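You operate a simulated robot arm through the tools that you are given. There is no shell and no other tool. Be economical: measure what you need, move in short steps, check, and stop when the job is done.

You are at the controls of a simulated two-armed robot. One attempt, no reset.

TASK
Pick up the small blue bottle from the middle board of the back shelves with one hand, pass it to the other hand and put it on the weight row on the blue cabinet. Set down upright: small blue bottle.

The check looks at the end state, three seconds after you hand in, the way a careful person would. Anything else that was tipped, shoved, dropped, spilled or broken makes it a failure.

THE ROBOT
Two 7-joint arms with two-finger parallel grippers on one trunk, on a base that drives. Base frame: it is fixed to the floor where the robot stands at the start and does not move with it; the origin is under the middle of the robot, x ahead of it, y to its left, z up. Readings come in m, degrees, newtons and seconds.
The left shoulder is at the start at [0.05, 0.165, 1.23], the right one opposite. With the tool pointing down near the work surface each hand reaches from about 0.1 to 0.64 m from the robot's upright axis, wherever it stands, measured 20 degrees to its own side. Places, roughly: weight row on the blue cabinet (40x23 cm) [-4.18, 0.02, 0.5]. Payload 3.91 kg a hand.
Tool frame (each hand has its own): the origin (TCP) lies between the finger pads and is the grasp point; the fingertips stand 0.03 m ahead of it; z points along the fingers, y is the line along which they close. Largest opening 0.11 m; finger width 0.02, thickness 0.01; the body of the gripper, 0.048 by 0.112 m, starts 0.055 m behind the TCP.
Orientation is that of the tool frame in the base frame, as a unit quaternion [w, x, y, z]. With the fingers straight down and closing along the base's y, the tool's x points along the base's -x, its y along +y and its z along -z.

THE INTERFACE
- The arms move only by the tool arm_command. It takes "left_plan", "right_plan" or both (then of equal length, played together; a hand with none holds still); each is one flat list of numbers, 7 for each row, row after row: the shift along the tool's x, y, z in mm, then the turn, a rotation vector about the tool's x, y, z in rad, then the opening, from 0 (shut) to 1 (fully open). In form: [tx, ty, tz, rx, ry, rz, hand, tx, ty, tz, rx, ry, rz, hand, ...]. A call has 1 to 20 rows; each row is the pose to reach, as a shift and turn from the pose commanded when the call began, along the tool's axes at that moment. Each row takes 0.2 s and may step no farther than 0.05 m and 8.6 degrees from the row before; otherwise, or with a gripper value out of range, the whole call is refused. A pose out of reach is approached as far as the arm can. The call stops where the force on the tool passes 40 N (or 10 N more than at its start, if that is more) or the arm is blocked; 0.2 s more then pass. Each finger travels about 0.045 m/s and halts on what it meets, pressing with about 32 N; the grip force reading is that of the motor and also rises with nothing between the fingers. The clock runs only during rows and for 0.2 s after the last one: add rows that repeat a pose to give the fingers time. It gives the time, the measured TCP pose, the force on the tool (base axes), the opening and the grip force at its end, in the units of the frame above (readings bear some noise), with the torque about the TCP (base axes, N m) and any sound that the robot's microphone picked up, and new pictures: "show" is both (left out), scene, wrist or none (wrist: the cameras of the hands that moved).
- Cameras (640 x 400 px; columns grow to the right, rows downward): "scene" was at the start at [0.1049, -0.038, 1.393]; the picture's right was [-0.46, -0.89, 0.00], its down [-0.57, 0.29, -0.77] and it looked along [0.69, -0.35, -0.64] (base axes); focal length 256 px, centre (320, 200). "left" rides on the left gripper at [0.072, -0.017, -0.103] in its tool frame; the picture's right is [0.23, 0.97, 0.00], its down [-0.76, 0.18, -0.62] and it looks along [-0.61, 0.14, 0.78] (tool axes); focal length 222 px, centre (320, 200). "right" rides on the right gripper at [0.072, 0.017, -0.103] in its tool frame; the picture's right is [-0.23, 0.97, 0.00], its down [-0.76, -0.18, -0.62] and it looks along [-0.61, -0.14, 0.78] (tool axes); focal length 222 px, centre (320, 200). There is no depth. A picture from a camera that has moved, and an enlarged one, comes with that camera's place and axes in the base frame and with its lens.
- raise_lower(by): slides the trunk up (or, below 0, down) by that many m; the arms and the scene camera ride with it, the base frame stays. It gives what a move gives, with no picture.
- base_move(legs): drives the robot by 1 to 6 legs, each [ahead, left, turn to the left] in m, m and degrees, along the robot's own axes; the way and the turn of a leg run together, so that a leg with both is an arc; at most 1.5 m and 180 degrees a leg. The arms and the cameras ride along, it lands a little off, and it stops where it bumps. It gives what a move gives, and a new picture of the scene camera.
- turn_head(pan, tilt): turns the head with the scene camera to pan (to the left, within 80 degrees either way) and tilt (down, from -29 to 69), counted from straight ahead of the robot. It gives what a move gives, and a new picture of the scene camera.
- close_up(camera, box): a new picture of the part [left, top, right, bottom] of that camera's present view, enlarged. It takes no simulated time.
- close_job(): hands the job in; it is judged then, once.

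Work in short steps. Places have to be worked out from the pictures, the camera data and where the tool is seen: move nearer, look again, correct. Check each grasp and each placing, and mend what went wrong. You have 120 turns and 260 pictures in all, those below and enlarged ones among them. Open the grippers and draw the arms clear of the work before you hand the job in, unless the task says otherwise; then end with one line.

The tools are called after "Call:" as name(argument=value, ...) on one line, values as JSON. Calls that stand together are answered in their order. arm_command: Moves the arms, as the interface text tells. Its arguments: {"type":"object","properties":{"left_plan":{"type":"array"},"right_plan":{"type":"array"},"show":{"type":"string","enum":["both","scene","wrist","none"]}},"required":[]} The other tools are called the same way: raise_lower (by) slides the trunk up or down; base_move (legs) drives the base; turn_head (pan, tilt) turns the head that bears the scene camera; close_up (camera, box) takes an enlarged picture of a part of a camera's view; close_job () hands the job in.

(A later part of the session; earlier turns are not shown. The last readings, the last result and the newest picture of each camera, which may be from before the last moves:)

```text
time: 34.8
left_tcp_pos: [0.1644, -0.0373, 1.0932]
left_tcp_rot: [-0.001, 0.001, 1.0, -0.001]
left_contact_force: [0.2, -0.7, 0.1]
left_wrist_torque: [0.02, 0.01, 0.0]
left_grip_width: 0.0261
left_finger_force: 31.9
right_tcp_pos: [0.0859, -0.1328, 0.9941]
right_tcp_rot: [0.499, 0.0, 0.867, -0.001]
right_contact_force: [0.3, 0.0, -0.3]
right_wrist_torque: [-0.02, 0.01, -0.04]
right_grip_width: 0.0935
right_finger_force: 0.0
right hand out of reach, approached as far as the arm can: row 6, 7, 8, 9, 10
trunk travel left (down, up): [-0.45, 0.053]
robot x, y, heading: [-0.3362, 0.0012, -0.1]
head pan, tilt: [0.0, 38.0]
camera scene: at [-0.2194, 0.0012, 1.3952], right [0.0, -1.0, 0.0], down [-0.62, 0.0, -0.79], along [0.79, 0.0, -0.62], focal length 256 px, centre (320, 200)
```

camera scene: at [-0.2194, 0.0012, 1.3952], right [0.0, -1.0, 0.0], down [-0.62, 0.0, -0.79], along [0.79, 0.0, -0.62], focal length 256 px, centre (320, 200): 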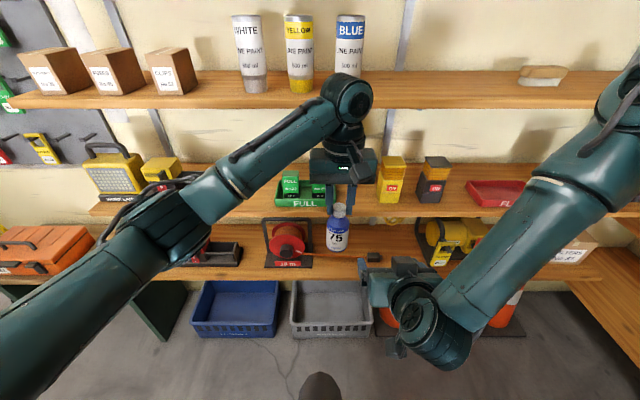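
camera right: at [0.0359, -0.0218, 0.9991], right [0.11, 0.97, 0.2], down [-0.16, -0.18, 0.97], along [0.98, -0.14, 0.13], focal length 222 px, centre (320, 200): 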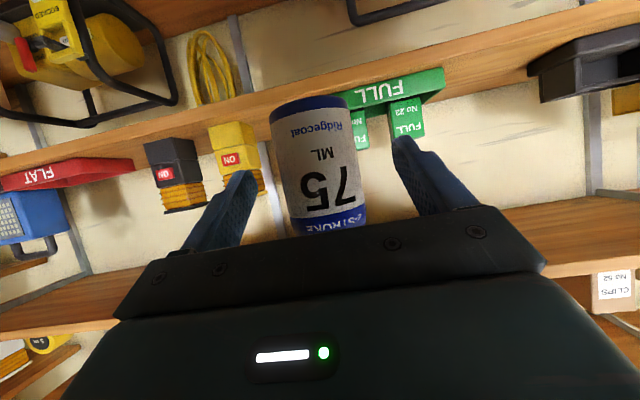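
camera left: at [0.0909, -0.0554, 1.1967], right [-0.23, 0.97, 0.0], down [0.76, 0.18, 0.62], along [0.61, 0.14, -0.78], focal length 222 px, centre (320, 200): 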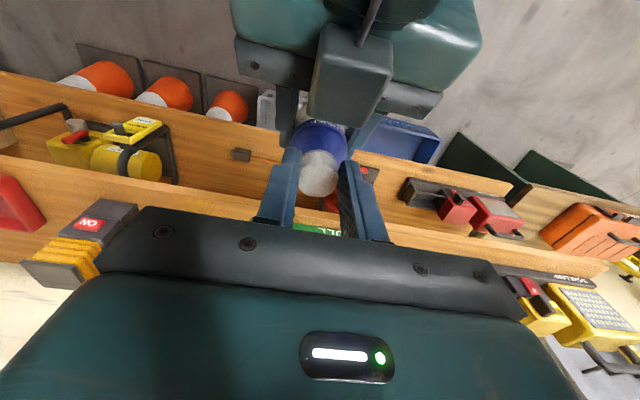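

The bottle hangs upright from the left hand. I bring both hands in to a compact travel pose, the right one turning down again.

Call:
arm_command(right_plan=[-10, -18, -22, 0, 0.131, 0, 0.85, -20, -37, -44, 0, 0.262, 0, 0.85, -30, -55, -66, 0, 0.393, 0, 0.85, -40, -73, -88, 0, 0.524, 0, 0.85, -49, -92, -110, 0, 0.655, 0, 0.85, -59, -110, -131, 0, 0.785, 0, 0.85, -69, -129, -153, 0, 0.916, 0, 0.85, -79, -147, -175, 0, 1.047, 0, 0.85], left_plan=[26, 12, 0, 0, 0, 0, 0.05, 53, 25, 0, 0, 0, 0, 0.05, 80, 37, 0, 0, 0, 0, 0.05, 107, 50, 0, 0, 0, 0, 0.05, 134, 62, 0, 0, 0, 0, 0.05, 160, 75, 0, 0, 0, 0, 0.05, 187, 87, 0, 0, 0, 0, 0.05, 214, 100, 0, 0, 0, 0, 0.05], show="scene")

```text
time: 36.6
left_tcp_pos: [-0.0538, 0.0625, 1.091]
left_tcp_rot: [-0.001, 0.0, 1.0, 0.0]
left_contact_force: [0.3, -0.2, -0.6]
left_wrist_torque: [0.02, 0.03, 0.03]
left_grip_width: 0.0259
left_finger_force: 32.2
right_tcp_pos: [-0.0276, -0.2829, 1.1514]
right_tcp_rot: [-0.002, -0.001, 1.0, 0.001]
right_contact_force: [0.4, -0.1, -0.3]
right_wrist_torque: [-0.01, 0.02, 0.01]
right_grip_width: 0.0935
right_finger_force: 0.0
right hand out of reach, approached as far as the arm can: row 3, 4
trunk travel left (down, up): [-0.45, 0.053]
robot x, y, heading: [-0.3362, -0.001, 0.1]
head pan, tilt: [0.0, 38.0]
camera scene: at [-0.2199, 0.0011, 1.3953], right [0.0, -1.0, 0.0], down [-0.62, 0.0, -0.79], along [0.79, 0.0, -0.62], focal length 256 px, centre (320, 200)
```

scene: 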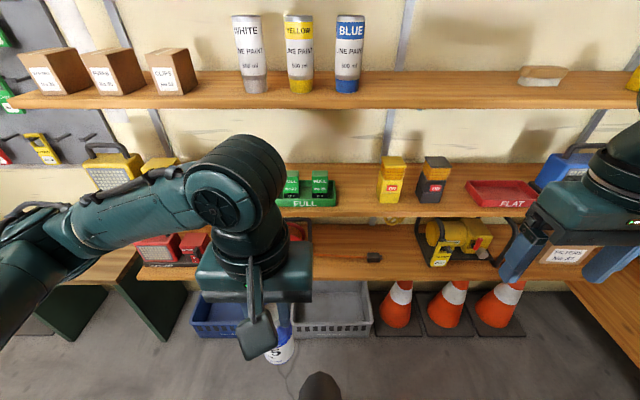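

Next I ease forward 8 cm away from whatever I bumped and turn right in place in steps, watching for obstacles.

Call:
base_move(legs=[[0.08, 0, 0], [0, 0, -50]])

Call:
turn_head(pan=-80, tilt=30)

```text
time: 39.9
left_tcp_pos: [-0.0245, -0.1737, 1.0918]
left_tcp_rot: [0.0, 0.419, 0.908, 0.001]
left_contact_force: [-0.6, -0.7, -0.7]
left_wrist_torque: [0.02, -0.01, -0.03]
left_grip_width: 0.0258
left_finger_force: 32.1
right_tcp_pos: [-0.2693, -0.4173, 1.1512]
right_tcp_rot: [0.001, 0.418, 0.909, -0.001]
right_contact_force: [-0.3, 0.4, -0.4]
right_wrist_torque: [-0.05, 0.02, 0.01]
right_grip_width: 0.0937
right_finger_force: 0.0
trunk travel left (down, up): [-0.45, 0.053]
robot x, y, heading: [-0.2529, 0.001, -49.5]
head pan, tilt: [0.0, 38.0]
camera scene: at [-0.1809, -0.0869, 1.3953], right [-0.76, -0.65, 0.0], down [-0.4, 0.47, -0.79], along [0.51, -0.6, -0.62], focal length 256 px, centre (320, 200)
```

scene: 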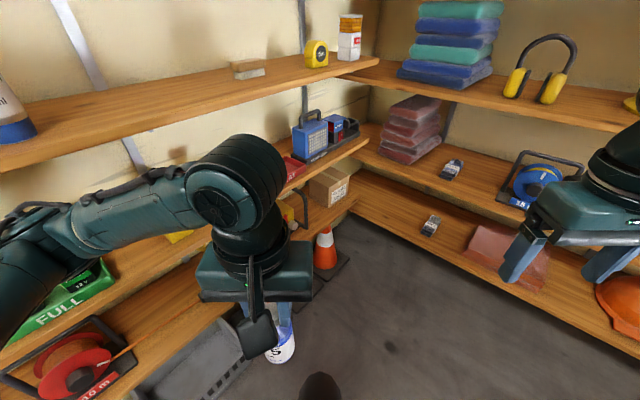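

```text
time: 41.4
left_tcp_pos: [-0.0227, -0.1742, 1.0931]
left_tcp_rot: [-0.001, 0.419, 0.908, 0.001]
left_contact_force: [0.0, -0.5, 0.5]
left_wrist_torque: [-0.01, 0.01, 0.03]
left_grip_width: 0.0258
left_finger_force: 31.7
right_tcp_pos: [-0.2698, -0.4174, 1.1511]
right_tcp_rot: [0.0, 0.418, 0.908, 0.0]
right_contact_force: [0.7, 0.4, -0.3]
right_wrist_torque: [-0.01, -0.02, -0.02]
right_grip_width: 0.0935
right_finger_force: 0.0
trunk travel left (down, up): [-0.45, 0.053]
robot x, y, heading: [-0.2544, -0.0006, -49.2]
head pan, tilt: [-80.0, 30.0]
camera scene: at [-0.2943, -0.0912, 1.4076], right [-0.77, 0.63, 0.0], down [0.32, 0.39, -0.87], along [-0.55, -0.67, -0.5], focal length 256 px, centre (320, 200)
```

scene: 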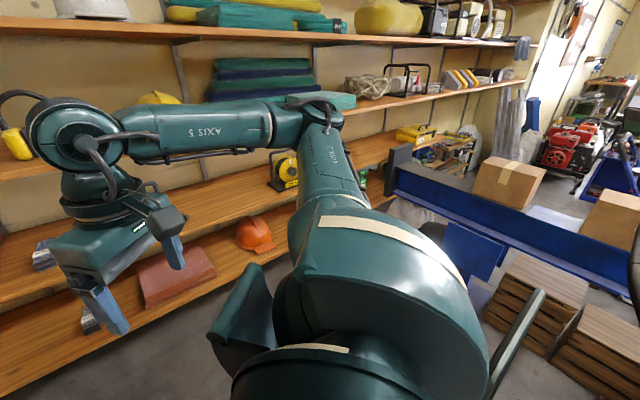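

There's a blue counter-like panel, crates and boxes behind to the right. I keep turning carefully for a view of what lies behind.

Call:
base_move(legs=[[0, 0, -50]])

Call:
turn_head(pan=-60, tilt=25)

```text
time: 44.0
left_tcp_pos: [-0.2377, -0.2903, 1.0919]
left_tcp_rot: [-0.001, 0.761, 0.648, 0.001]
left_contact_force: [0.9, 0.0, -0.6]
left_wrist_torque: [-0.03, -0.03, 0.01]
left_grip_width: 0.0257
left_finger_force: 31.8
right_tcp_pos: [-0.5842, -0.2579, 1.151]
right_tcp_rot: [0.0, 0.762, 0.648, 0.0]
right_contact_force: [-0.3, -0.4, 0.3]
right_wrist_torque: [0.01, 0.0, -0.03]
right_grip_width: 0.0935
right_finger_force: 0.0
trunk travel left (down, up): [-0.45, 0.053]
robot x, y, heading: [-0.2528, 0.0012, -99.0]
head pan, tilt: [-80.0, 30.0]
camera scene: at [-0.3513, -0.0292, 1.4076], right [-0.01, 1.0, 0.0], down [0.5, 0.01, -0.87], along [-0.87, -0.01, -0.5], focal length 256 px, centre (320, 200)
```

scene: 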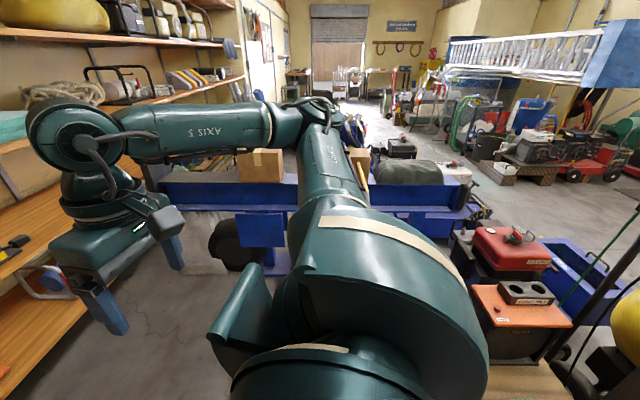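

```text
time: 44.9
left_tcp_pos: [-0.2398, -0.289, 1.0921]
left_tcp_rot: [-0.001, 0.762, 0.647, 0.0]
left_contact_force: [0.2, -0.9, -0.1]
left_wrist_torque: [0.05, -0.02, 0.01]
left_grip_width: 0.0259
left_finger_force: 32.4
right_tcp_pos: [-0.5831, -0.259, 1.1507]
right_tcp_rot: [0.0, 0.762, 0.648, 0.0]
right_contact_force: [0.4, 0.1, 0.8]
right_wrist_torque: [-0.01, 0.0, 0.01]
right_grip_width: 0.0935
right_finger_force: 0.1
trunk travel left (down, up): [-0.45, 0.053]
robot x, y, heading: [-0.2513, 0.0025, -99.2]
head pan, tilt: [-60.0, 25.0]
camera scene: at [-0.347, -0.0606, 1.4156], right [-0.35, 0.94, 0.0], down [0.4, 0.15, -0.91], along [-0.85, -0.32, -0.42], focal length 256 px, centre (320, 200)
```

scene: 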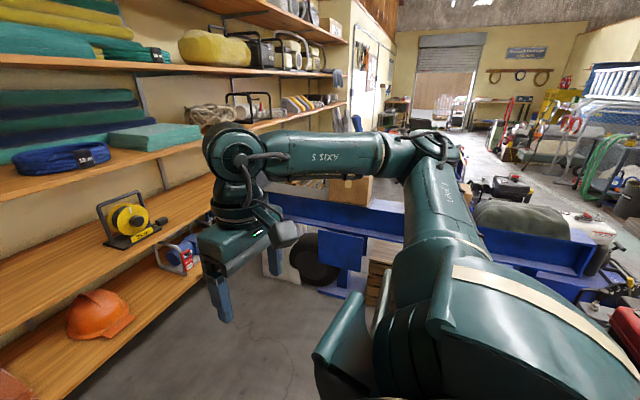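

I continue turning to face -x fully so I can see the way to the cabinet.

Call:
base_move(legs=[[0, 0, -81]])

Call:
turn_head(pan=0, tilt=45)

Call:
turn_head(pan=-30, tilt=20)

Call:
turn_head(pan=30, tilt=20)

```text
time: 48.7
left_tcp_pos: [-0.5376, -0.0659, 1.0926]
left_tcp_rot: [-0.001, 1.0, 0.0, 0.001]
left_contact_force: [-0.7, -1.1, -0.2]
left_wrist_torque: [-0.02, -0.03, 0.02]
left_grip_width: 0.0259
left_finger_force: 31.5
right_tcp_pos: [-0.5642, 0.2822, 1.1519]
right_tcp_rot: [0.0, 1.0, 0.002, 0.0]
right_contact_force: [0.6, -0.3, -0.4]
right_wrist_torque: [-0.01, -0.01, -0.03]
right_grip_width: 0.0935
right_finger_force: 0.1
trunk travel left (down, up): [-0.45, 0.053]
robot x, y, heading: [-0.255, 0.0007, -179.7]
head pan, tilt: [-60.0, 25.0]
camera scene: at [-0.3318, 0.0805, 1.4156], right [0.86, 0.5, 0.0], down [0.21, -0.37, -0.91], along [-0.46, 0.78, -0.42], focal length 256 px, centre (320, 200)
```

scene: 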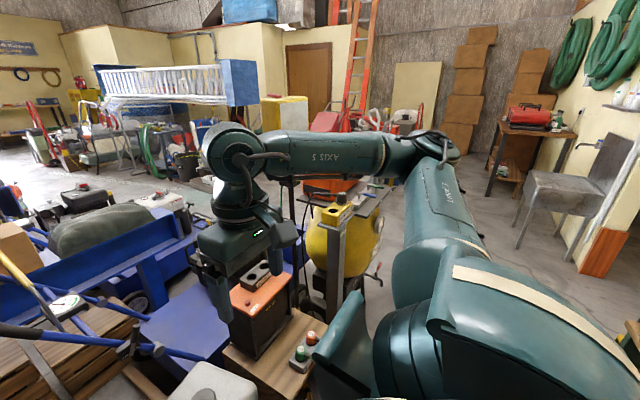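

```text
time: 50.0
left_tcp_pos: [-0.5394, -0.0644, 1.0914]
left_tcp_rot: [0.0, 1.0, 0.002, 0.001]
left_contact_force: [0.1, -0.9, 0.0]
left_wrist_torque: [0.01, -0.01, 0.0]
left_grip_width: 0.0258
left_finger_force: 31.7
right_tcp_pos: [-0.5648, 0.2813, 1.1508]
right_tcp_rot: [0.0, 1.0, 0.002, 0.0]
right_contact_force: [-0.1, 0.3, 0.4]
right_wrist_torque: [0.02, 0.0, 0.01]
right_grip_width: 0.0936
right_finger_force: 0.0
trunk travel left (down, up): [-0.45, 0.053]
robot x, y, heading: [-0.2539, -0.0013, -179.7]
head pan, tilt: [0.0, 45.0]
camera scene: at [-0.3668, 0.0006, 1.3851], right [0.0, 1.0, 0.0], down [0.71, 0.0, -0.71], along [-0.71, 0.0, -0.71], focal length 256 px, centre (320, 200)
```

scene: 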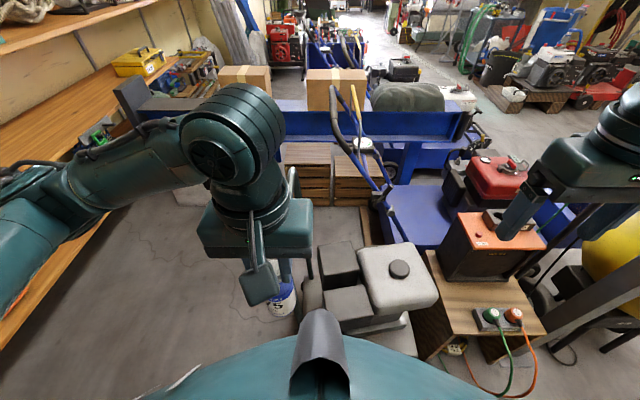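

```text
time: 51.0
left_tcp_pos: [-0.5392, -0.0644, 1.0921]
left_tcp_rot: [0.0, 1.0, 0.001, 0.001]
left_contact_force: [0.2, 0.3, 0.9]
left_wrist_torque: [0.01, -0.06, 0.02]
left_grip_width: 0.0257
left_finger_force: 31.7
right_tcp_pos: [-0.5644, 0.2817, 1.1512]
right_tcp_rot: [0.0, 1.0, 0.002, 0.0]
right_contact_force: [-0.8, 0.0, -0.1]
right_wrist_torque: [0.0, 0.0, -0.03]
right_grip_width: 0.0938
right_finger_force: 0.1
trunk travel left (down, up): [-0.45, 0.053]
robot x, y, heading: [-0.2519, 0.0033, -179.7]
head pan, tilt: [-30.0, 20.0]
camera scene: at [-0.3663, 0.047, 1.4236], right [0.5, 0.87, 0.0], down [0.3, -0.17, -0.94], along [-0.82, 0.47, -0.34], focal length 256 px, centre (320, 200)
```

scene: 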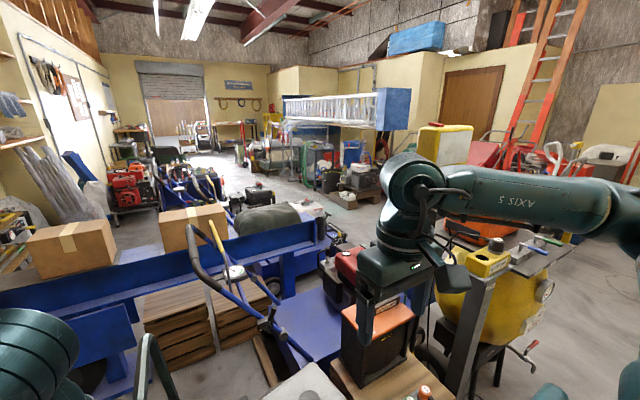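

```text
time: 52.3
left_tcp_pos: [-0.5383, -0.0636, 1.0917]
left_tcp_rot: [0.0, 1.0, 0.0, 0.001]
left_contact_force: [0.9, -0.3, -0.5]
left_wrist_torque: [0.02, -0.02, 0.03]
left_grip_width: 0.026
left_finger_force: 31.7
right_tcp_pos: [-0.5641, 0.2817, 1.1513]
right_tcp_rot: [0.0, 1.0, 0.002, 0.0]
right_contact_force: [-0.9, 0.2, 0.4]
right_wrist_torque: [-0.02, 0.03, -0.01]
right_grip_width: 0.0933
right_finger_force: 0.0
trunk travel left (down, up): [-0.45, 0.053]
robot x, y, heading: [-0.2559, -0.0046, -179.7]
head pan, tilt: [30.0, 20.0]
camera scene: at [-0.366, -0.046, 1.4237], right [-0.5, 0.86, 0.0], down [0.3, 0.17, -0.94], along [-0.81, -0.47, -0.34], focal length 256 px, centre (320, 200)
```

scene: 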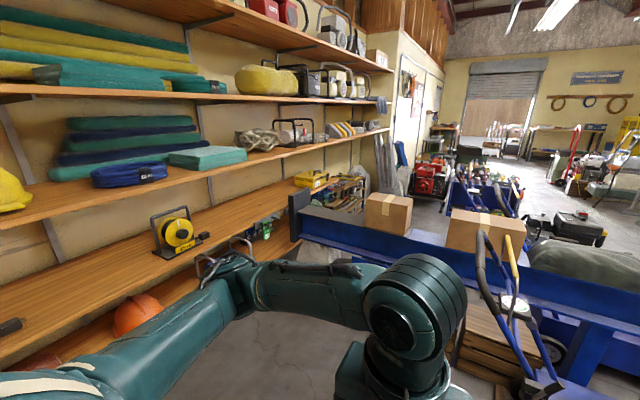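

I'm boxed in by a blue trailer, a mower-like machine and a compressor on the -x side. The exit is along +y, between the compressor and the wall, then around toward the cabinet. I turn to face +y and inspect that corridor.

Call:
base_move(legs=[[0, 0, -90.3]])

Call:
turn_head(pan=0, tilt=35)

Call:
turn_head(pan=50, tilt=30)

```text
time: 56.5
left_tcp_pos: [-0.3219, 0.2818, 1.0928]
left_tcp_rot: [0.001, 0.71, -0.704, 0.0]
left_contact_force: [0.8, -0.1, -0.3]
left_wrist_torque: [-0.02, 0.01, 0.01]
left_grip_width: 0.0258
left_finger_force: 31.7
right_tcp_pos: [0.0241, 0.3113, 1.1506]
right_tcp_rot: [0.0, 0.711, -0.704, 0.0]
right_contact_force: [-0.6, -0.2, -0.3]
right_wrist_torque: [0.03, 0.0, -0.01]
right_grip_width: 0.0933
right_finger_force: 0.0
trunk travel left (down, up): [-0.45, 0.053]
robot x, y, heading: [-0.2537, 0.0008, 90.3]
head pan, tilt: [30.0, 20.0]
camera scene: at [-0.3036, 0.1105, 1.4237], right [0.86, 0.51, 0.0], down [0.17, -0.29, -0.94], along [-0.48, 0.81, -0.34], focal length 256 px, centre (320, 200)
```

scene: 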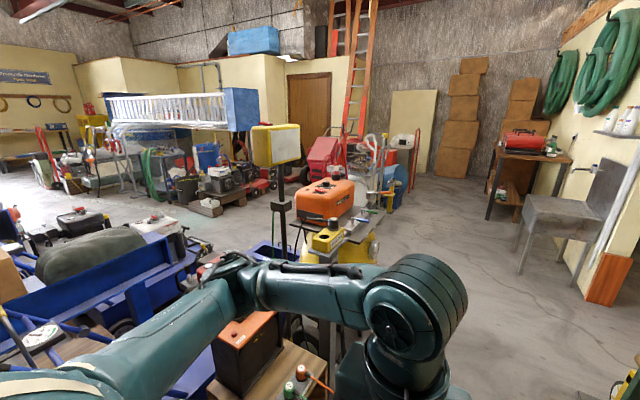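

```text
time: 57.4
left_tcp_pos: [-0.3211, 0.2828, 1.0921]
left_tcp_rot: [0.0, 0.709, -0.705, 0.001]
left_contact_force: [0.4, -0.2, 0.3]
left_wrist_torque: [-0.01, 0.0, -0.02]
left_grip_width: 0.0259
left_finger_force: 32.0
right_tcp_pos: [0.0239, 0.3103, 1.1507]
right_tcp_rot: [0.001, 0.71, -0.704, -0.001]
right_contact_force: [-0.3, 0.8, 0.1]
right_wrist_torque: [0.0, -0.02, -0.01]
right_grip_width: 0.0939
right_finger_force: 0.0
trunk travel left (down, up): [-0.45, 0.053]
robot x, y, heading: [-0.2524, 0.0007, 90.7]
head pan, tilt: [0.0, 35.0]
camera scene: at [-0.2573, 0.1184, 1.3999], right [1.0, 0.01, 0.0], down [0.01, -0.57, -0.82], along [-0.01, 0.82, -0.57], focal length 256 px, centre (320, 200)
```

scene: 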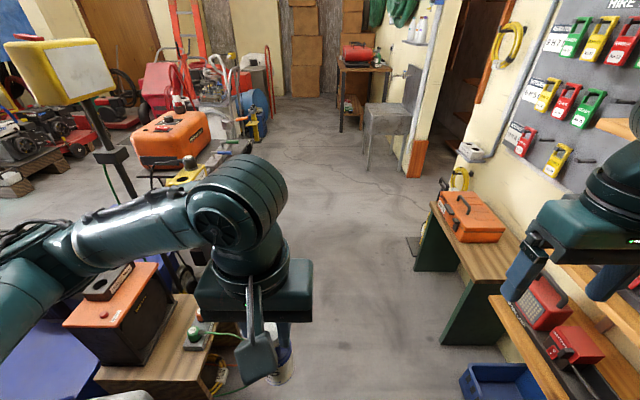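

```text
time: 58.6
left_tcp_pos: [-0.3223, 0.2824, 1.0917]
left_tcp_rot: [0.0, 0.71, -0.704, 0.001]
left_contact_force: [0.2, 0.4, -0.4]
left_wrist_torque: [0.02, 0.0, 0.01]
left_grip_width: 0.0259
left_finger_force: 31.7
right_tcp_pos: [0.0231, 0.3091, 1.1518]
right_tcp_rot: [0.0, 0.71, -0.704, -0.001]
right_contact_force: [-0.7, 0.4, -0.2]
right_wrist_torque: [0.0, 0.03, -0.01]
right_grip_width: 0.0935
right_finger_force: 0.0
trunk travel left (down, up): [-0.45, 0.053]
robot x, y, heading: [-0.2569, 0.0002, 90.8]
head pan, tilt: [50.0, 30.0]
camera scene: at [-0.3262, 0.0879, 1.4076], right [0.64, 0.77, 0.0], down [0.39, -0.32, -0.87], along [-0.67, 0.55, -0.5], focal length 256 px, centre (320, 200)
```

scene: 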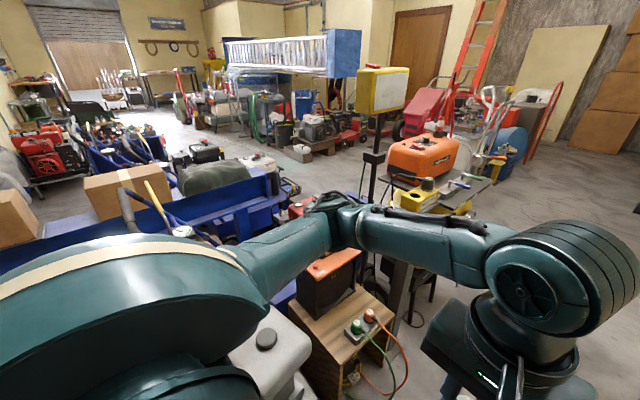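

The corridor is about 0.85 m wide at elbow height. My elbows stick out sideways, so it is safer to slide through facing -x. I turn back to heading 180, shift to x≈-0.1, then slide +y 0.6 m and look.

Call:
base_move(legs=[[0, 0, 89.4], [-0.15, 0, 0], [0, -0.5, 0]])

Call:
turn_head(pan=-70, tilt=35)

Call:
turn_head(pan=-20, tilt=45)

```text
time: 68.3
left_tcp_pos: [-0.3936, 0.4368, 1.0923]
left_tcp_rot: [0.0, 1.0, 0.005, 0.001]
left_contact_force: [-0.4, -0.7, 0.3]
left_wrist_torque: [0.01, 0.0, -0.01]
left_grip_width: 0.026
left_finger_force: 31.9
right_tcp_pos: [-0.4236, 0.7812, 1.1517]
right_tcp_rot: [0.0, 1.0, 0.007, 0.001]
right_contact_force: [0.0, 1.0, -0.9]
right_wrist_torque: [0.01, -0.01, -0.01]
right_grip_width: 0.0931
right_finger_force: 0.0
trunk travel left (down, up): [-0.45, 0.053]
robot x, y, heading: [-0.1132, 0.5019, -179.2]
head pan, tilt: [50.0, 30.0]
camera scene: at [-0.1996, 0.4345, 1.4077], right [-0.77, 0.63, 0.0], down [0.32, 0.39, -0.87], along [-0.55, -0.67, -0.5], focal length 256 px, centre (320, 200)
```

scene: 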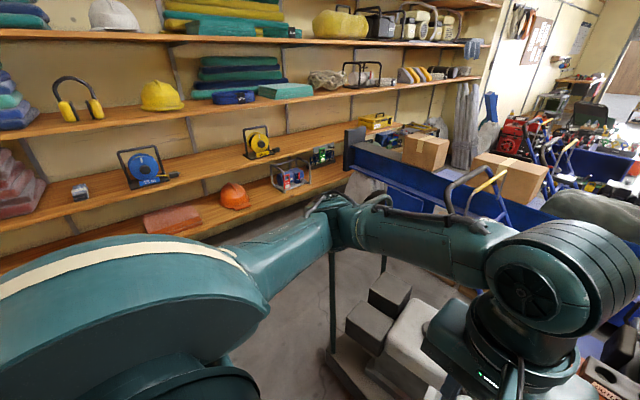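

```text
time: 70.3
left_tcp_pos: [-0.394, 0.436, 1.0919]
left_tcp_rot: [0.001, 1.0, 0.005, 0.001]
left_contact_force: [-0.9, 0.4, -0.3]
left_wrist_torque: [0.01, 0.0, 0.0]
left_grip_width: 0.0258
left_finger_force: 32.2
right_tcp_pos: [-0.4233, 0.7828, 1.151]
right_tcp_rot: [0.0, 1.0, 0.006, 0.001]
right_contact_force: [-0.6, -0.1, -0.6]
right_wrist_torque: [0.01, 0.03, 0.0]
right_grip_width: 0.0934
right_finger_force: 0.1
trunk travel left (down, up): [-0.45, 0.053]
robot x, y, heading: [-0.1129, 0.5032, -178.8]
head pan, tilt: [-70.0, 35.0]
camera scene: at [-0.1736, 0.5867, 1.3999], right [0.94, 0.35, 0.0], down [0.2, -0.54, -0.82], along [-0.29, 0.77, -0.57], focal length 256 px, centre (320, 200)
```

scene: 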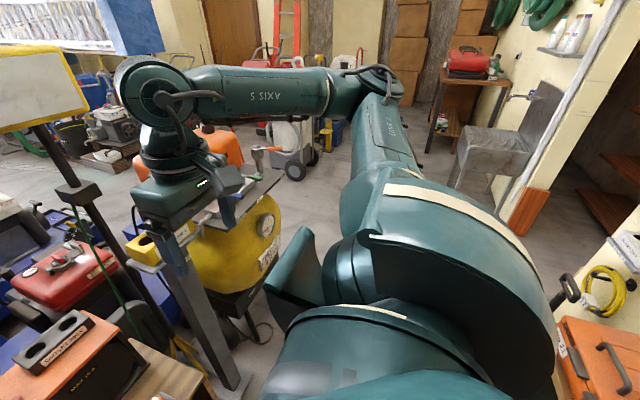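

```text
time: 71.5
left_tcp_pos: [-0.3944, 0.4367, 1.092]
left_tcp_rot: [0.001, 1.0, 0.005, 0.001]
left_contact_force: [0.3, 0.3, -1.0]
left_wrist_torque: [0.0, 0.0, -0.01]
left_grip_width: 0.0261
left_finger_force: 32.0
right_tcp_pos: [-0.4237, 0.7836, 1.1507]
right_tcp_rot: [0.001, 1.0, 0.007, 0.0]
right_contact_force: [0.7, -0.8, -0.8]
right_wrist_torque: [0.0, 0.01, -0.02]
right_grip_width: 0.0934
right_finger_force: 0.1
trunk travel left (down, up): [-0.45, 0.053]
robot x, y, heading: [-0.1119, 0.5002, -179.2]
head pan, tilt: [-20.0, 45.0]
camera scene: at [-0.2191, 0.5313, 1.385], right [0.33, 0.94, 0.0], down [0.67, -0.23, -0.71], along [-0.67, 0.23, -0.71], focal length 256 px, centre (320, 200)
```

scene: 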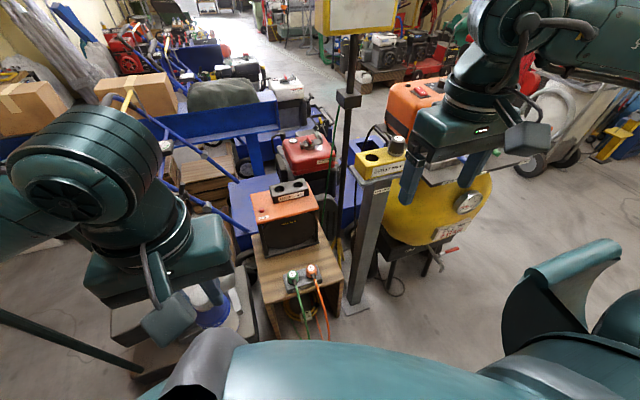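

The post with the yellow top stands at about x=-0.63 and my hands travel at x≈-0.42, so there is over 10 cm of clearance. I slide a further 1.2 m in +y, then check.

Call:
base_move(legs=[[0, -0.6, 0], [0, -0.6, 0]])

Call:
turn_head(pan=-25, tilt=30)

```text
time: 82.4
left_tcp_pos: [-0.4198, 1.6097, 1.0911]
left_tcp_rot: [0.0, 1.0, 0.015, 0.0]
left_contact_force: [0.0, -0.1, -0.6]
left_wrist_torque: [-0.03, 0.0, -0.01]
left_grip_width: 0.0258
left_finger_force: 31.2
right_tcp_pos: [-0.4561, 1.9552, 1.1516]
right_tcp_rot: [0.0, 1.0, 0.016, 0.001]
right_contact_force: [-0.5, 0.5, -0.6]
right_wrist_torque: [0.0, 0.01, 0.02]
right_grip_width: 0.0935
right_finger_force: 0.1
trunk travel left (down, up): [-0.45, 0.053]
robot x, y, heading: [-0.1387, 1.6817, -178.1]
head pan, tilt: [-20.0, 45.0]
camera scene: at [-0.2459, 1.7069, 1.385], right [0.31, 0.95, 0.0], down [0.67, -0.22, -0.71], along [-0.67, 0.22, -0.71], focal length 256 px, centre (320, 200)
```

scene: 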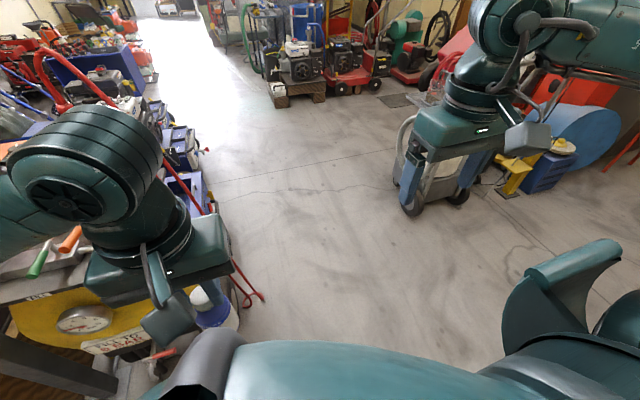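

```text
time: 83.2
left_tcp_pos: [-0.4205, 1.6095, 1.0926]
left_tcp_rot: [0.0, 1.0, 0.015, 0.001]
left_contact_force: [0.1, 0.5, -0.5]
left_wrist_torque: [-0.01, -0.01, 0.03]
left_grip_width: 0.0259
left_finger_force: 32.1
right_tcp_pos: [-0.4559, 1.9527, 1.1516]
right_tcp_rot: [0.0, 1.0, 0.015, 0.001]
right_contact_force: [-0.1, 0.9, -0.4]
right_wrist_torque: [0.05, -0.02, 0.01]
right_grip_width: 0.0935
right_finger_force: 0.1
trunk travel left (down, up): [-0.45, 0.053]
robot x, y, heading: [-0.1364, 1.6829, -178.0]
head pan, tilt: [-25.0, 30.0]
camera scene: at [-0.2518, 1.717, 1.4076], right [0.39, 0.92, 0.0], down [0.46, -0.2, -0.87], along [-0.8, 0.34, -0.5], focal length 256 px, centre (320, 200)
```

scene: 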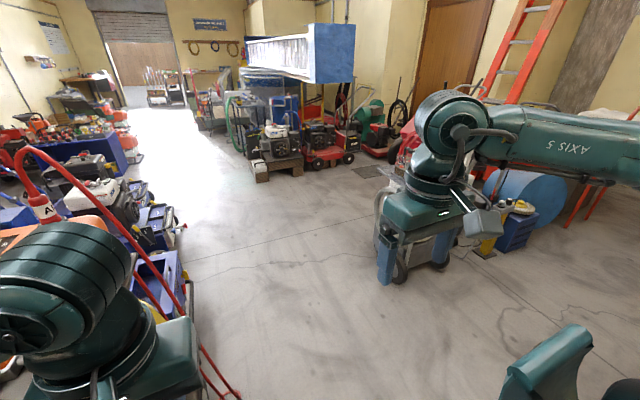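

The aisle toward -x is open, between the red hand truck (y<1.6) and the vacuum (y>2.75). I shift to y≈2.15, straighten and drive ahead 1.3 m.

Call:
base_move(legs=[[0, -0.45, -2.0], [1.3, 0, 0]])

Call:
turn_head(pan=15, tilt=25)

```text
time: 93.8
left_tcp_pos: [-1.733, 2.0977, 1.0919]
left_tcp_rot: [0.0, 1.0, -0.012, 0.001]
left_contact_force: [-0.2, 0.0, -0.9]
left_wrist_torque: [0.01, -0.02, 0.02]
left_grip_width: 0.0259
left_finger_force: 31.4
right_tcp_pos: [-1.7493, 2.4442, 1.1515]
right_tcp_rot: [0.0, 1.0, -0.012, 0.0]
right_contact_force: [1.2, -0.4, -0.1]
right_wrist_torque: [-0.02, -0.01, 0.02]
right_grip_width: 0.0934
right_finger_force: 0.1
trunk travel left (down, up): [-0.45, 0.053]
robot x, y, heading: [-1.4453, 2.1584, 179.1]
head pan, tilt: [-25.0, 30.0]
camera scene: at [-1.559, 2.1962, 1.4076], right [0.44, 0.9, 0.0], down [0.45, -0.22, -0.87], along [-0.78, 0.38, -0.5], focal length 256 px, centre (320, 200)
```

scene: 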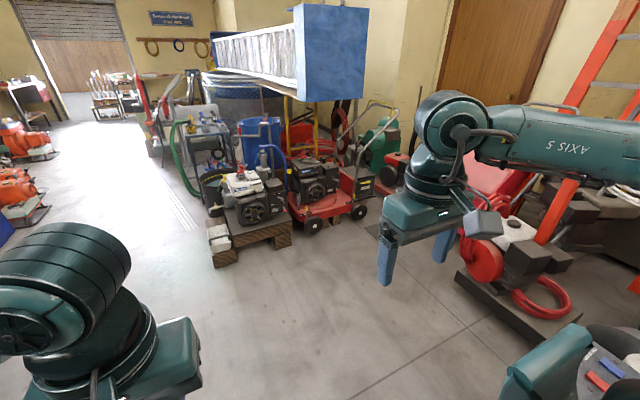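

```text
time: 94.9
left_tcp_pos: [-1.7319, 2.0985, 1.0915]
left_tcp_rot: [0.0, 1.0, -0.013, 0.0]
left_contact_force: [-0.4, 0.5, -0.2]
left_wrist_torque: [-0.02, 0.0, 0.02]
left_grip_width: 0.0258
left_finger_force: 32.0
right_tcp_pos: [-1.7483, 2.4435, 1.1508]
right_tcp_rot: [0.0, 1.0, -0.012, 0.001]
right_contact_force: [0.4, 0.0, 0.3]
right_wrist_torque: [-0.03, 0.0, -0.02]
right_grip_width: 0.0935
right_finger_force: 0.0
trunk travel left (down, up): [-0.45, 0.053]
robot x, y, heading: [-1.4489, 2.15, 178.8]
head pan, tilt: [15.0, 25.0]
camera scene: at [-1.5673, 2.1344, 1.4156], right [-0.24, 0.97, 0.0], down [0.41, 0.1, -0.91], along [-0.88, -0.21, -0.42], focal length 256 px, centre (320, 200)
```

scene: 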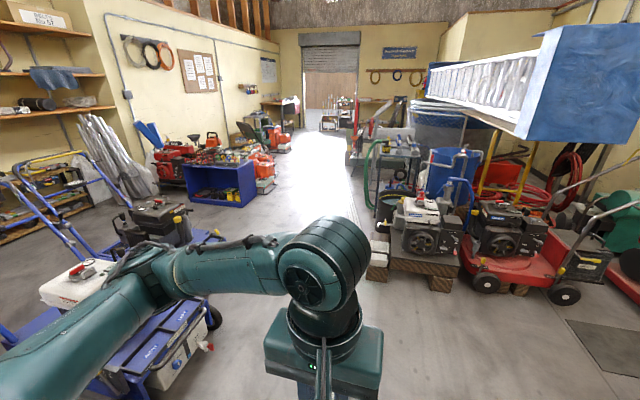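

The blue cabinet is visible ahead-left, with items on top. I take an enlarged view of it and the floor around it.

Call:
close_up(camera="scene", box=[110, 110, 310, 235])

```text
3.20 times, centred on (210, 172) of scene
camera zoom: at [-1.5673, 2.1344, 1.4156], right [-0.24, 0.97, 0.0], down [0.41, 0.1, -0.91], along [-0.88, -0.21, -0.42], focal length 821 px, centre (672, 288)
```

zoom: 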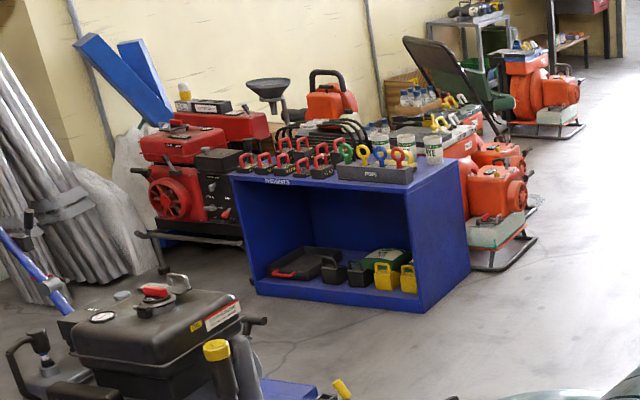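

The weight row is on the left part of the cabinet top, next to a tray of shackles and cups; the open front faces +x. I drive closer along the aisle for a better view.

Call:
base_move(legs=[[1.1, 0.3, 0]])

Call:
turn_head(pan=45, tilt=30)

```text
time: 100.6
left_tcp_pos: [-2.8023, 1.7996, 1.0916]
left_tcp_rot: [0.0, 1.0, -0.001, 0.001]
left_contact_force: [-0.2, -0.2, 0.3]
left_wrist_torque: [-0.01, 0.01, 0.03]
left_grip_width: 0.0256
left_finger_force: 32.2
right_tcp_pos: [-2.8257, 2.1449, 1.1499]
right_tcp_rot: [0.0, 1.0, -0.001, 0.0]
right_contact_force: [0.7, 0.7, -0.6]
right_wrist_torque: [0.0, 0.0, 0.01]
right_grip_width: 0.0933
right_finger_force: 0.1
trunk travel left (down, up): [-0.45, 0.053]
robot x, y, heading: [-2.5195, 1.8626, 180.1]
head pan, tilt: [15.0, 25.0]
camera scene: at [-2.6367, 1.8394, 1.4156], right [-0.26, 0.97, 0.0], down [0.41, 0.11, -0.91], along [-0.88, -0.23, -0.42], focal length 256 px, centre (320, 200)
```

scene: 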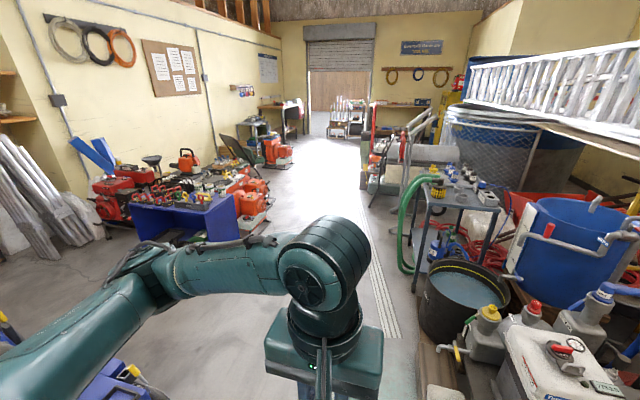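

```text
time: 101.5
left_tcp_pos: [-2.8011, 1.7991, 1.0905]
left_tcp_rot: [0.0, 1.0, -0.002, 0.001]
left_contact_force: [0.0, -0.1, 0.8]
left_wrist_torque: [-0.03, 0.01, -0.02]
left_grip_width: 0.0256
left_finger_force: 32.2
right_tcp_pos: [-2.8258, 2.1456, 1.1513]
right_tcp_rot: [0.001, 1.0, 0.0, 0.0]
right_contact_force: [0.2, 0.3, 0.1]
right_wrist_torque: [-0.01, 0.0, 0.0]
right_grip_width: 0.0932
right_finger_force: 0.0
trunk travel left (down, up): [-0.45, 0.053]
robot x, y, heading: [-2.5221, 1.8636, 180.1]
head pan, tilt: [45.0, 30.0]
camera scene: at [-2.6116, 1.7994, 1.4077], right [-0.71, 0.71, 0.0], down [0.35, 0.35, -0.87], along [-0.61, -0.61, -0.5], focal length 256 px, centre (320, 200)
```

scene: 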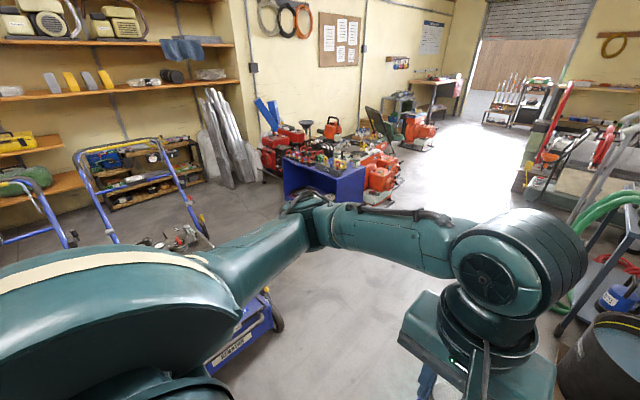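

The floor in front of the cabinet looks clear. I go around the trailer corner to about (-3.6, 0.95) and look at the cabinet top.

Call:
base_move(legs=[[0.85, 0.3, 0], [0.23, 0.6, 0]])

Call:
turn_head(pan=50, tilt=40)

```text
time: 111.8
left_tcp_pos: [-3.8941, 0.897, 1.0926]
left_tcp_rot: [0.0, 1.0, -0.007, 0.0]
left_contact_force: [-0.2, 0.5, -0.9]
left_wrist_torque: [-0.03, 0.0, -0.02]
left_grip_width: 0.0259
left_finger_force: 32.0
right_tcp_pos: [-3.9149, 1.2419, 1.1512]
right_tcp_rot: [0.0, 1.0, -0.006, 0.0]
right_contact_force: [0.6, 0.2, 0.9]
right_wrist_torque: [-0.01, 0.0, -0.02]
right_grip_width: 0.0936
right_finger_force: 0.1
trunk travel left (down, up): [-0.45, 0.053]
robot x, y, heading: [-3.6106, 0.9551, 179.3]
head pan, tilt: [45.0, 30.0]
camera scene: at [-3.7046, 0.8944, 1.4076], right [-0.7, 0.72, 0.0], down [0.36, 0.35, -0.87], along [-0.62, -0.6, -0.5], focal length 256 px, centre (320, 200)
```

scene: 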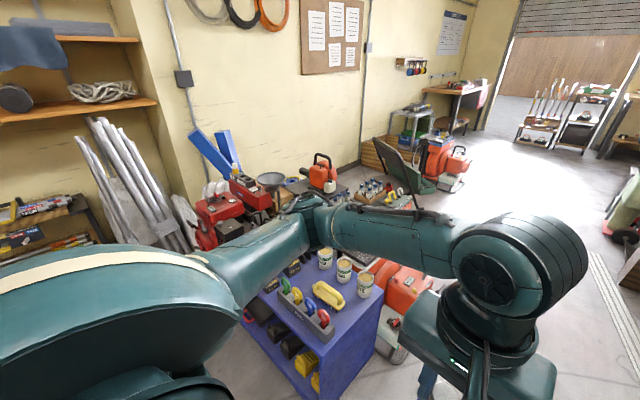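

```text
time: 112.5
left_tcp_pos: [-3.8945, 0.8965, 1.093]
left_tcp_rot: [0.0, 1.0, -0.007, 0.001]
left_contact_force: [-0.5, 1.0, 0.0]
left_wrist_torque: [0.01, -0.01, 0.0]
left_grip_width: 0.0258
left_finger_force: 32.4
right_tcp_pos: [-3.9138, 1.2435, 1.1512]
right_tcp_rot: [0.0, 1.0, -0.007, 0.0]
right_contact_force: [-0.4, -0.3, 1.2]
right_wrist_torque: [0.01, -0.01, -0.02]
right_grip_width: 0.0936
right_finger_force: 0.0
trunk travel left (down, up): [-0.45, 0.053]
robot x, y, heading: [-3.6083, 0.9551, 179.2]
head pan, tilt: [50.0, 40.0]
camera scene: at [-3.6953, 0.8932, 1.3923], right [-0.76, 0.65, 0.0], down [0.42, 0.49, -0.77], along [-0.5, -0.58, -0.64], focal length 256 px, centre (320, 200)
```

scene: 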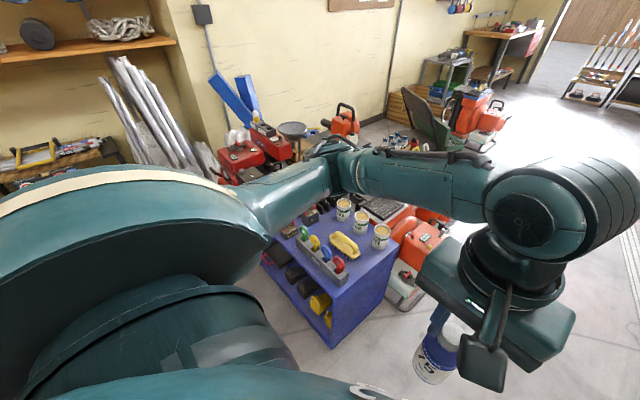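

The cabinet front edge runs near x≈-4.05, slightly angled. I slide left to y≈0.25 so the weight row comes in front of the left hand.

Call:
base_move(legs=[[0, 0.68, 0]])

Call:
turn_head(pan=10, tilt=55)

```text
time: 118.9
left_tcp_pos: [-3.9031, 0.2216, 1.0912]
left_tcp_rot: [0.0, 1.0, -0.01, 0.001]
left_contact_force: [0.6, -0.2, -0.9]
left_wrist_torque: [0.01, -0.01, -0.01]
left_grip_width: 0.0257
left_finger_force: 32.3
right_tcp_pos: [-3.923, 0.5678, 1.1512]
right_tcp_rot: [0.0, 1.0, -0.009, 0.0]
right_contact_force: [-0.2, 0.0, -0.3]
right_wrist_torque: [-0.02, 0.02, -0.04]
right_grip_width: 0.0934
right_finger_force: 0.0
trunk travel left (down, up): [-0.45, 0.053]
robot x, y, heading: [-3.6217, 0.2814, 179.0]
head pan, tilt: [50.0, 40.0]
camera scene: at [-3.706, 0.2176, 1.3923], right [-0.75, 0.66, 0.0], down [0.42, 0.48, -0.77], along [-0.5, -0.58, -0.64], focal length 256 px, centre (320, 200)
```

scene: 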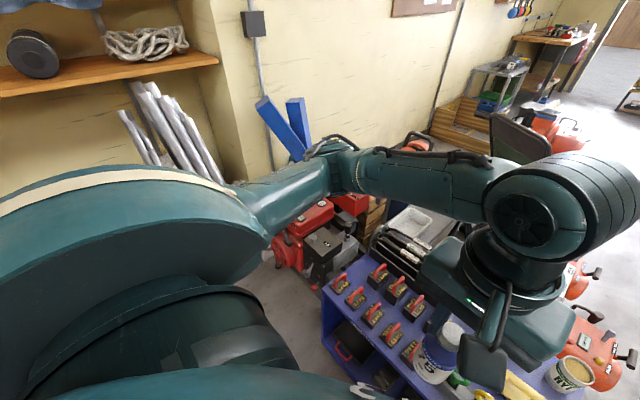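

```text
time: 119.9
left_tcp_pos: [-3.9042, 0.2217, 1.092]
left_tcp_rot: [0.0, 1.0, -0.009, 0.002]
left_contact_force: [0.8, -0.3, 1.0]
left_wrist_torque: [0.0, 0.01, 0.01]
left_grip_width: 0.0257
left_finger_force: 32.3
right_tcp_pos: [-3.9228, 0.5674, 1.1516]
right_tcp_rot: [0.0, 1.0, -0.01, 0.0]
right_contact_force: [0.1, 0.6, 0.6]
right_wrist_torque: [0.02, 0.02, -0.02]
right_grip_width: 0.0936
right_finger_force: 0.1
trunk travel left (down, up): [-0.45, 0.053]
robot x, y, heading: [-3.6224, 0.2827, 179.1]
head pan, tilt: [10.0, 55.0]
camera scene: at [-3.7214, 0.2705, 1.3716], right [-0.16, 0.99, 0.0], down [0.81, 0.13, -0.57], along [-0.57, -0.09, -0.82], focal length 256 px, centre (320, 200)
```

scene: 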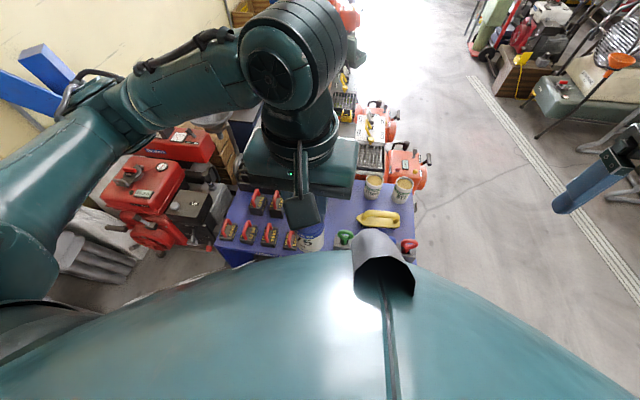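

I look at the weight row with the left wrist camera, which looks ahead and down at the cabinet.

Call:
close_up(camera="left", box=[0, 0, 640, 400])

Call:
turn_head(pan=35, tilt=60)

```text
1.00 times, centred on (320, 200) of left (not enlarged: the box is as wide or as high as the picture)
camera zoom: at [-3.8328, 0.2365, 1.1963], right [0.21, -0.98, 0.0], down [-0.77, -0.16, 0.62], along [-0.61, -0.13, -0.78], focal length 222 px, centre (320, 200)
```

zoom: 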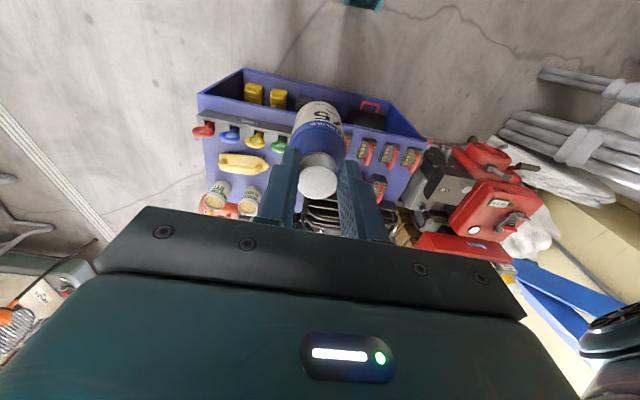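

```text
time: 120.8
left_tcp_pos: [-3.9048, 0.223, 1.0925]
left_tcp_rot: [0.0, 1.0, -0.01, 0.001]
left_contact_force: [-0.2, 0.2, -0.4]
left_wrist_torque: [-0.02, -0.01, -0.01]
left_grip_width: 0.0259
left_finger_force: 32.3
right_tcp_pos: [-3.9225, 0.5684, 1.1504]
right_tcp_rot: [0.0, 1.0, -0.01, 0.0]
right_contact_force: [0.0, 0.2, 0.6]
right_wrist_torque: [0.0, -0.01, -0.02]
right_grip_width: 0.0935
right_finger_force: 0.1
trunk travel left (down, up): [-0.45, 0.053]
robot x, y, heading: [-3.6183, 0.2814, 179.0]
head pan, tilt: [35.0, 60.0]
camera scene: at [-3.7055, 0.2446, 1.3656], right [-0.56, 0.83, 0.0], down [0.72, 0.48, -0.5], along [-0.41, -0.28, -0.87], focal length 256 px, centre (320, 200)
```

scene: 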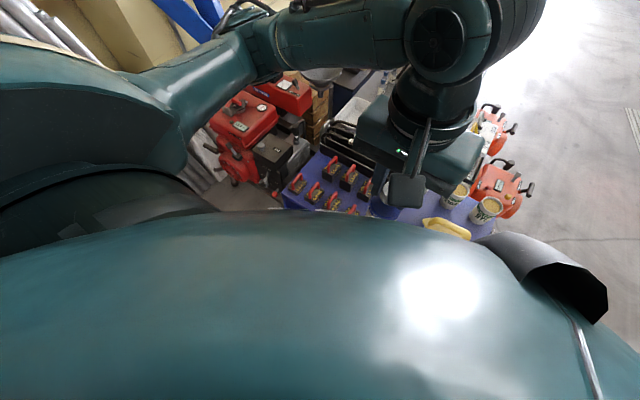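

The gripper hides part of the row. I shift the left hand 0.14 m toward my right, which clears the view, and look again.

Call:
arm_command(left_plan=[0, -35, 0, 0, 0, 0, 0.05, 0, -70, 0, 0, 0, 0, 0.05, 0, -105, 0, 0, 0, 0, 0.05, 0, -140, 0, 0, 0, 0, 0.05], show="none")

Call:
turn_head(pan=20, tilt=45)

Call:
close_up(camera="scene", box=[180, 180, 400, 320])

```text
time: 121.8
left_tcp_pos: [-3.9008, 0.3627, 1.0917]
left_tcp_rot: [0.002, 1.0, -0.01, 0.001]
left_contact_force: [0.6, -1.0, 0.3]
left_wrist_torque: [-0.01, -0.02, -0.02]
left_grip_width: 0.0259
left_finger_force: 32.1
right_tcp_pos: [-3.9232, 0.5684, 1.1506]
right_tcp_rot: [0.001, 1.0, -0.01, 0.0]
right_contact_force: [-1.0, 1.0, 0.1]
right_wrist_torque: [0.01, -0.02, -0.02]
right_grip_width: 0.0935
right_finger_force: 0.1
trunk travel left (down, up): [-0.45, 0.053]
robot x, y, heading: [-3.6236, 0.2817, 179.0]
head pan, tilt: [35.0, 60.0]
```

```text
time: 122.6
left_tcp_pos: [-3.9011, 0.3631, 1.0921]
left_tcp_rot: [0.0, 1.0, -0.01, 0.001]
left_contact_force: [-0.6, 0.1, -0.3]
left_wrist_torque: [0.02, -0.01, -0.01]
left_grip_width: 0.0257
left_finger_force: 32.2
right_tcp_pos: [-3.923, 0.5686, 1.1508]
right_tcp_rot: [0.001, 1.0, -0.009, 0.0]
right_contact_force: [0.0, -0.2, -0.3]
right_wrist_torque: [0.0, -0.01, 0.02]
right_grip_width: 0.0934
right_finger_force: 0.1
trunk travel left (down, up): [-0.45, 0.053]
robot x, y, heading: [-3.6188, 0.278, 179.0]
head pan, tilt: [20.0, 45.0]
camera scene: at [-3.7271, 0.2554, 1.385], right [-0.33, 0.95, 0.0], down [0.67, 0.23, -0.71], along [-0.67, -0.23, -0.71], focal length 256 px, centre (320, 200)
```

scene: 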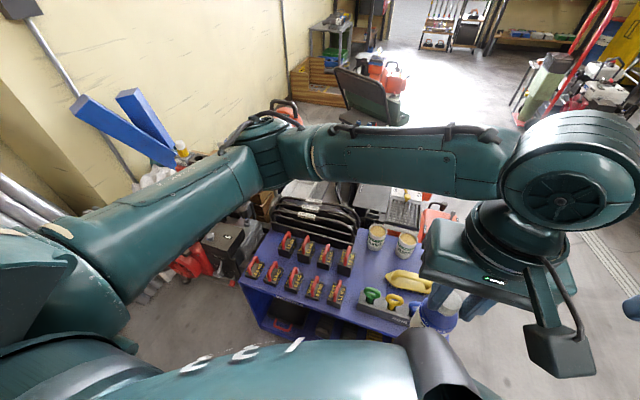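

```text
2.86 times, centred on (290, 250) of scene
camera zoom: at [-3.7271, 0.2554, 1.385], right [-0.33, 0.95, 0.0], down [0.67, 0.23, -0.71], along [-0.67, -0.23, -0.71], focal length 733 px, centre (406, 57)
```

zoom: 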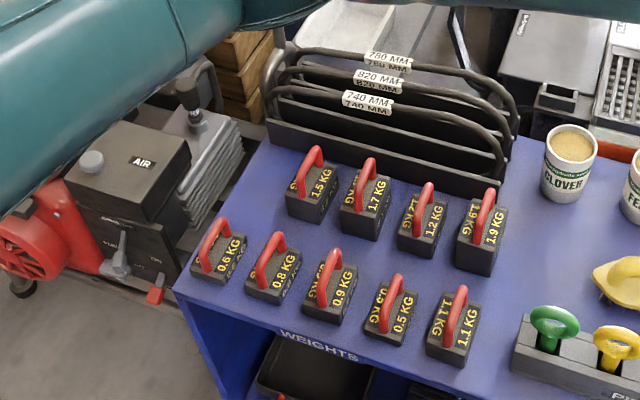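

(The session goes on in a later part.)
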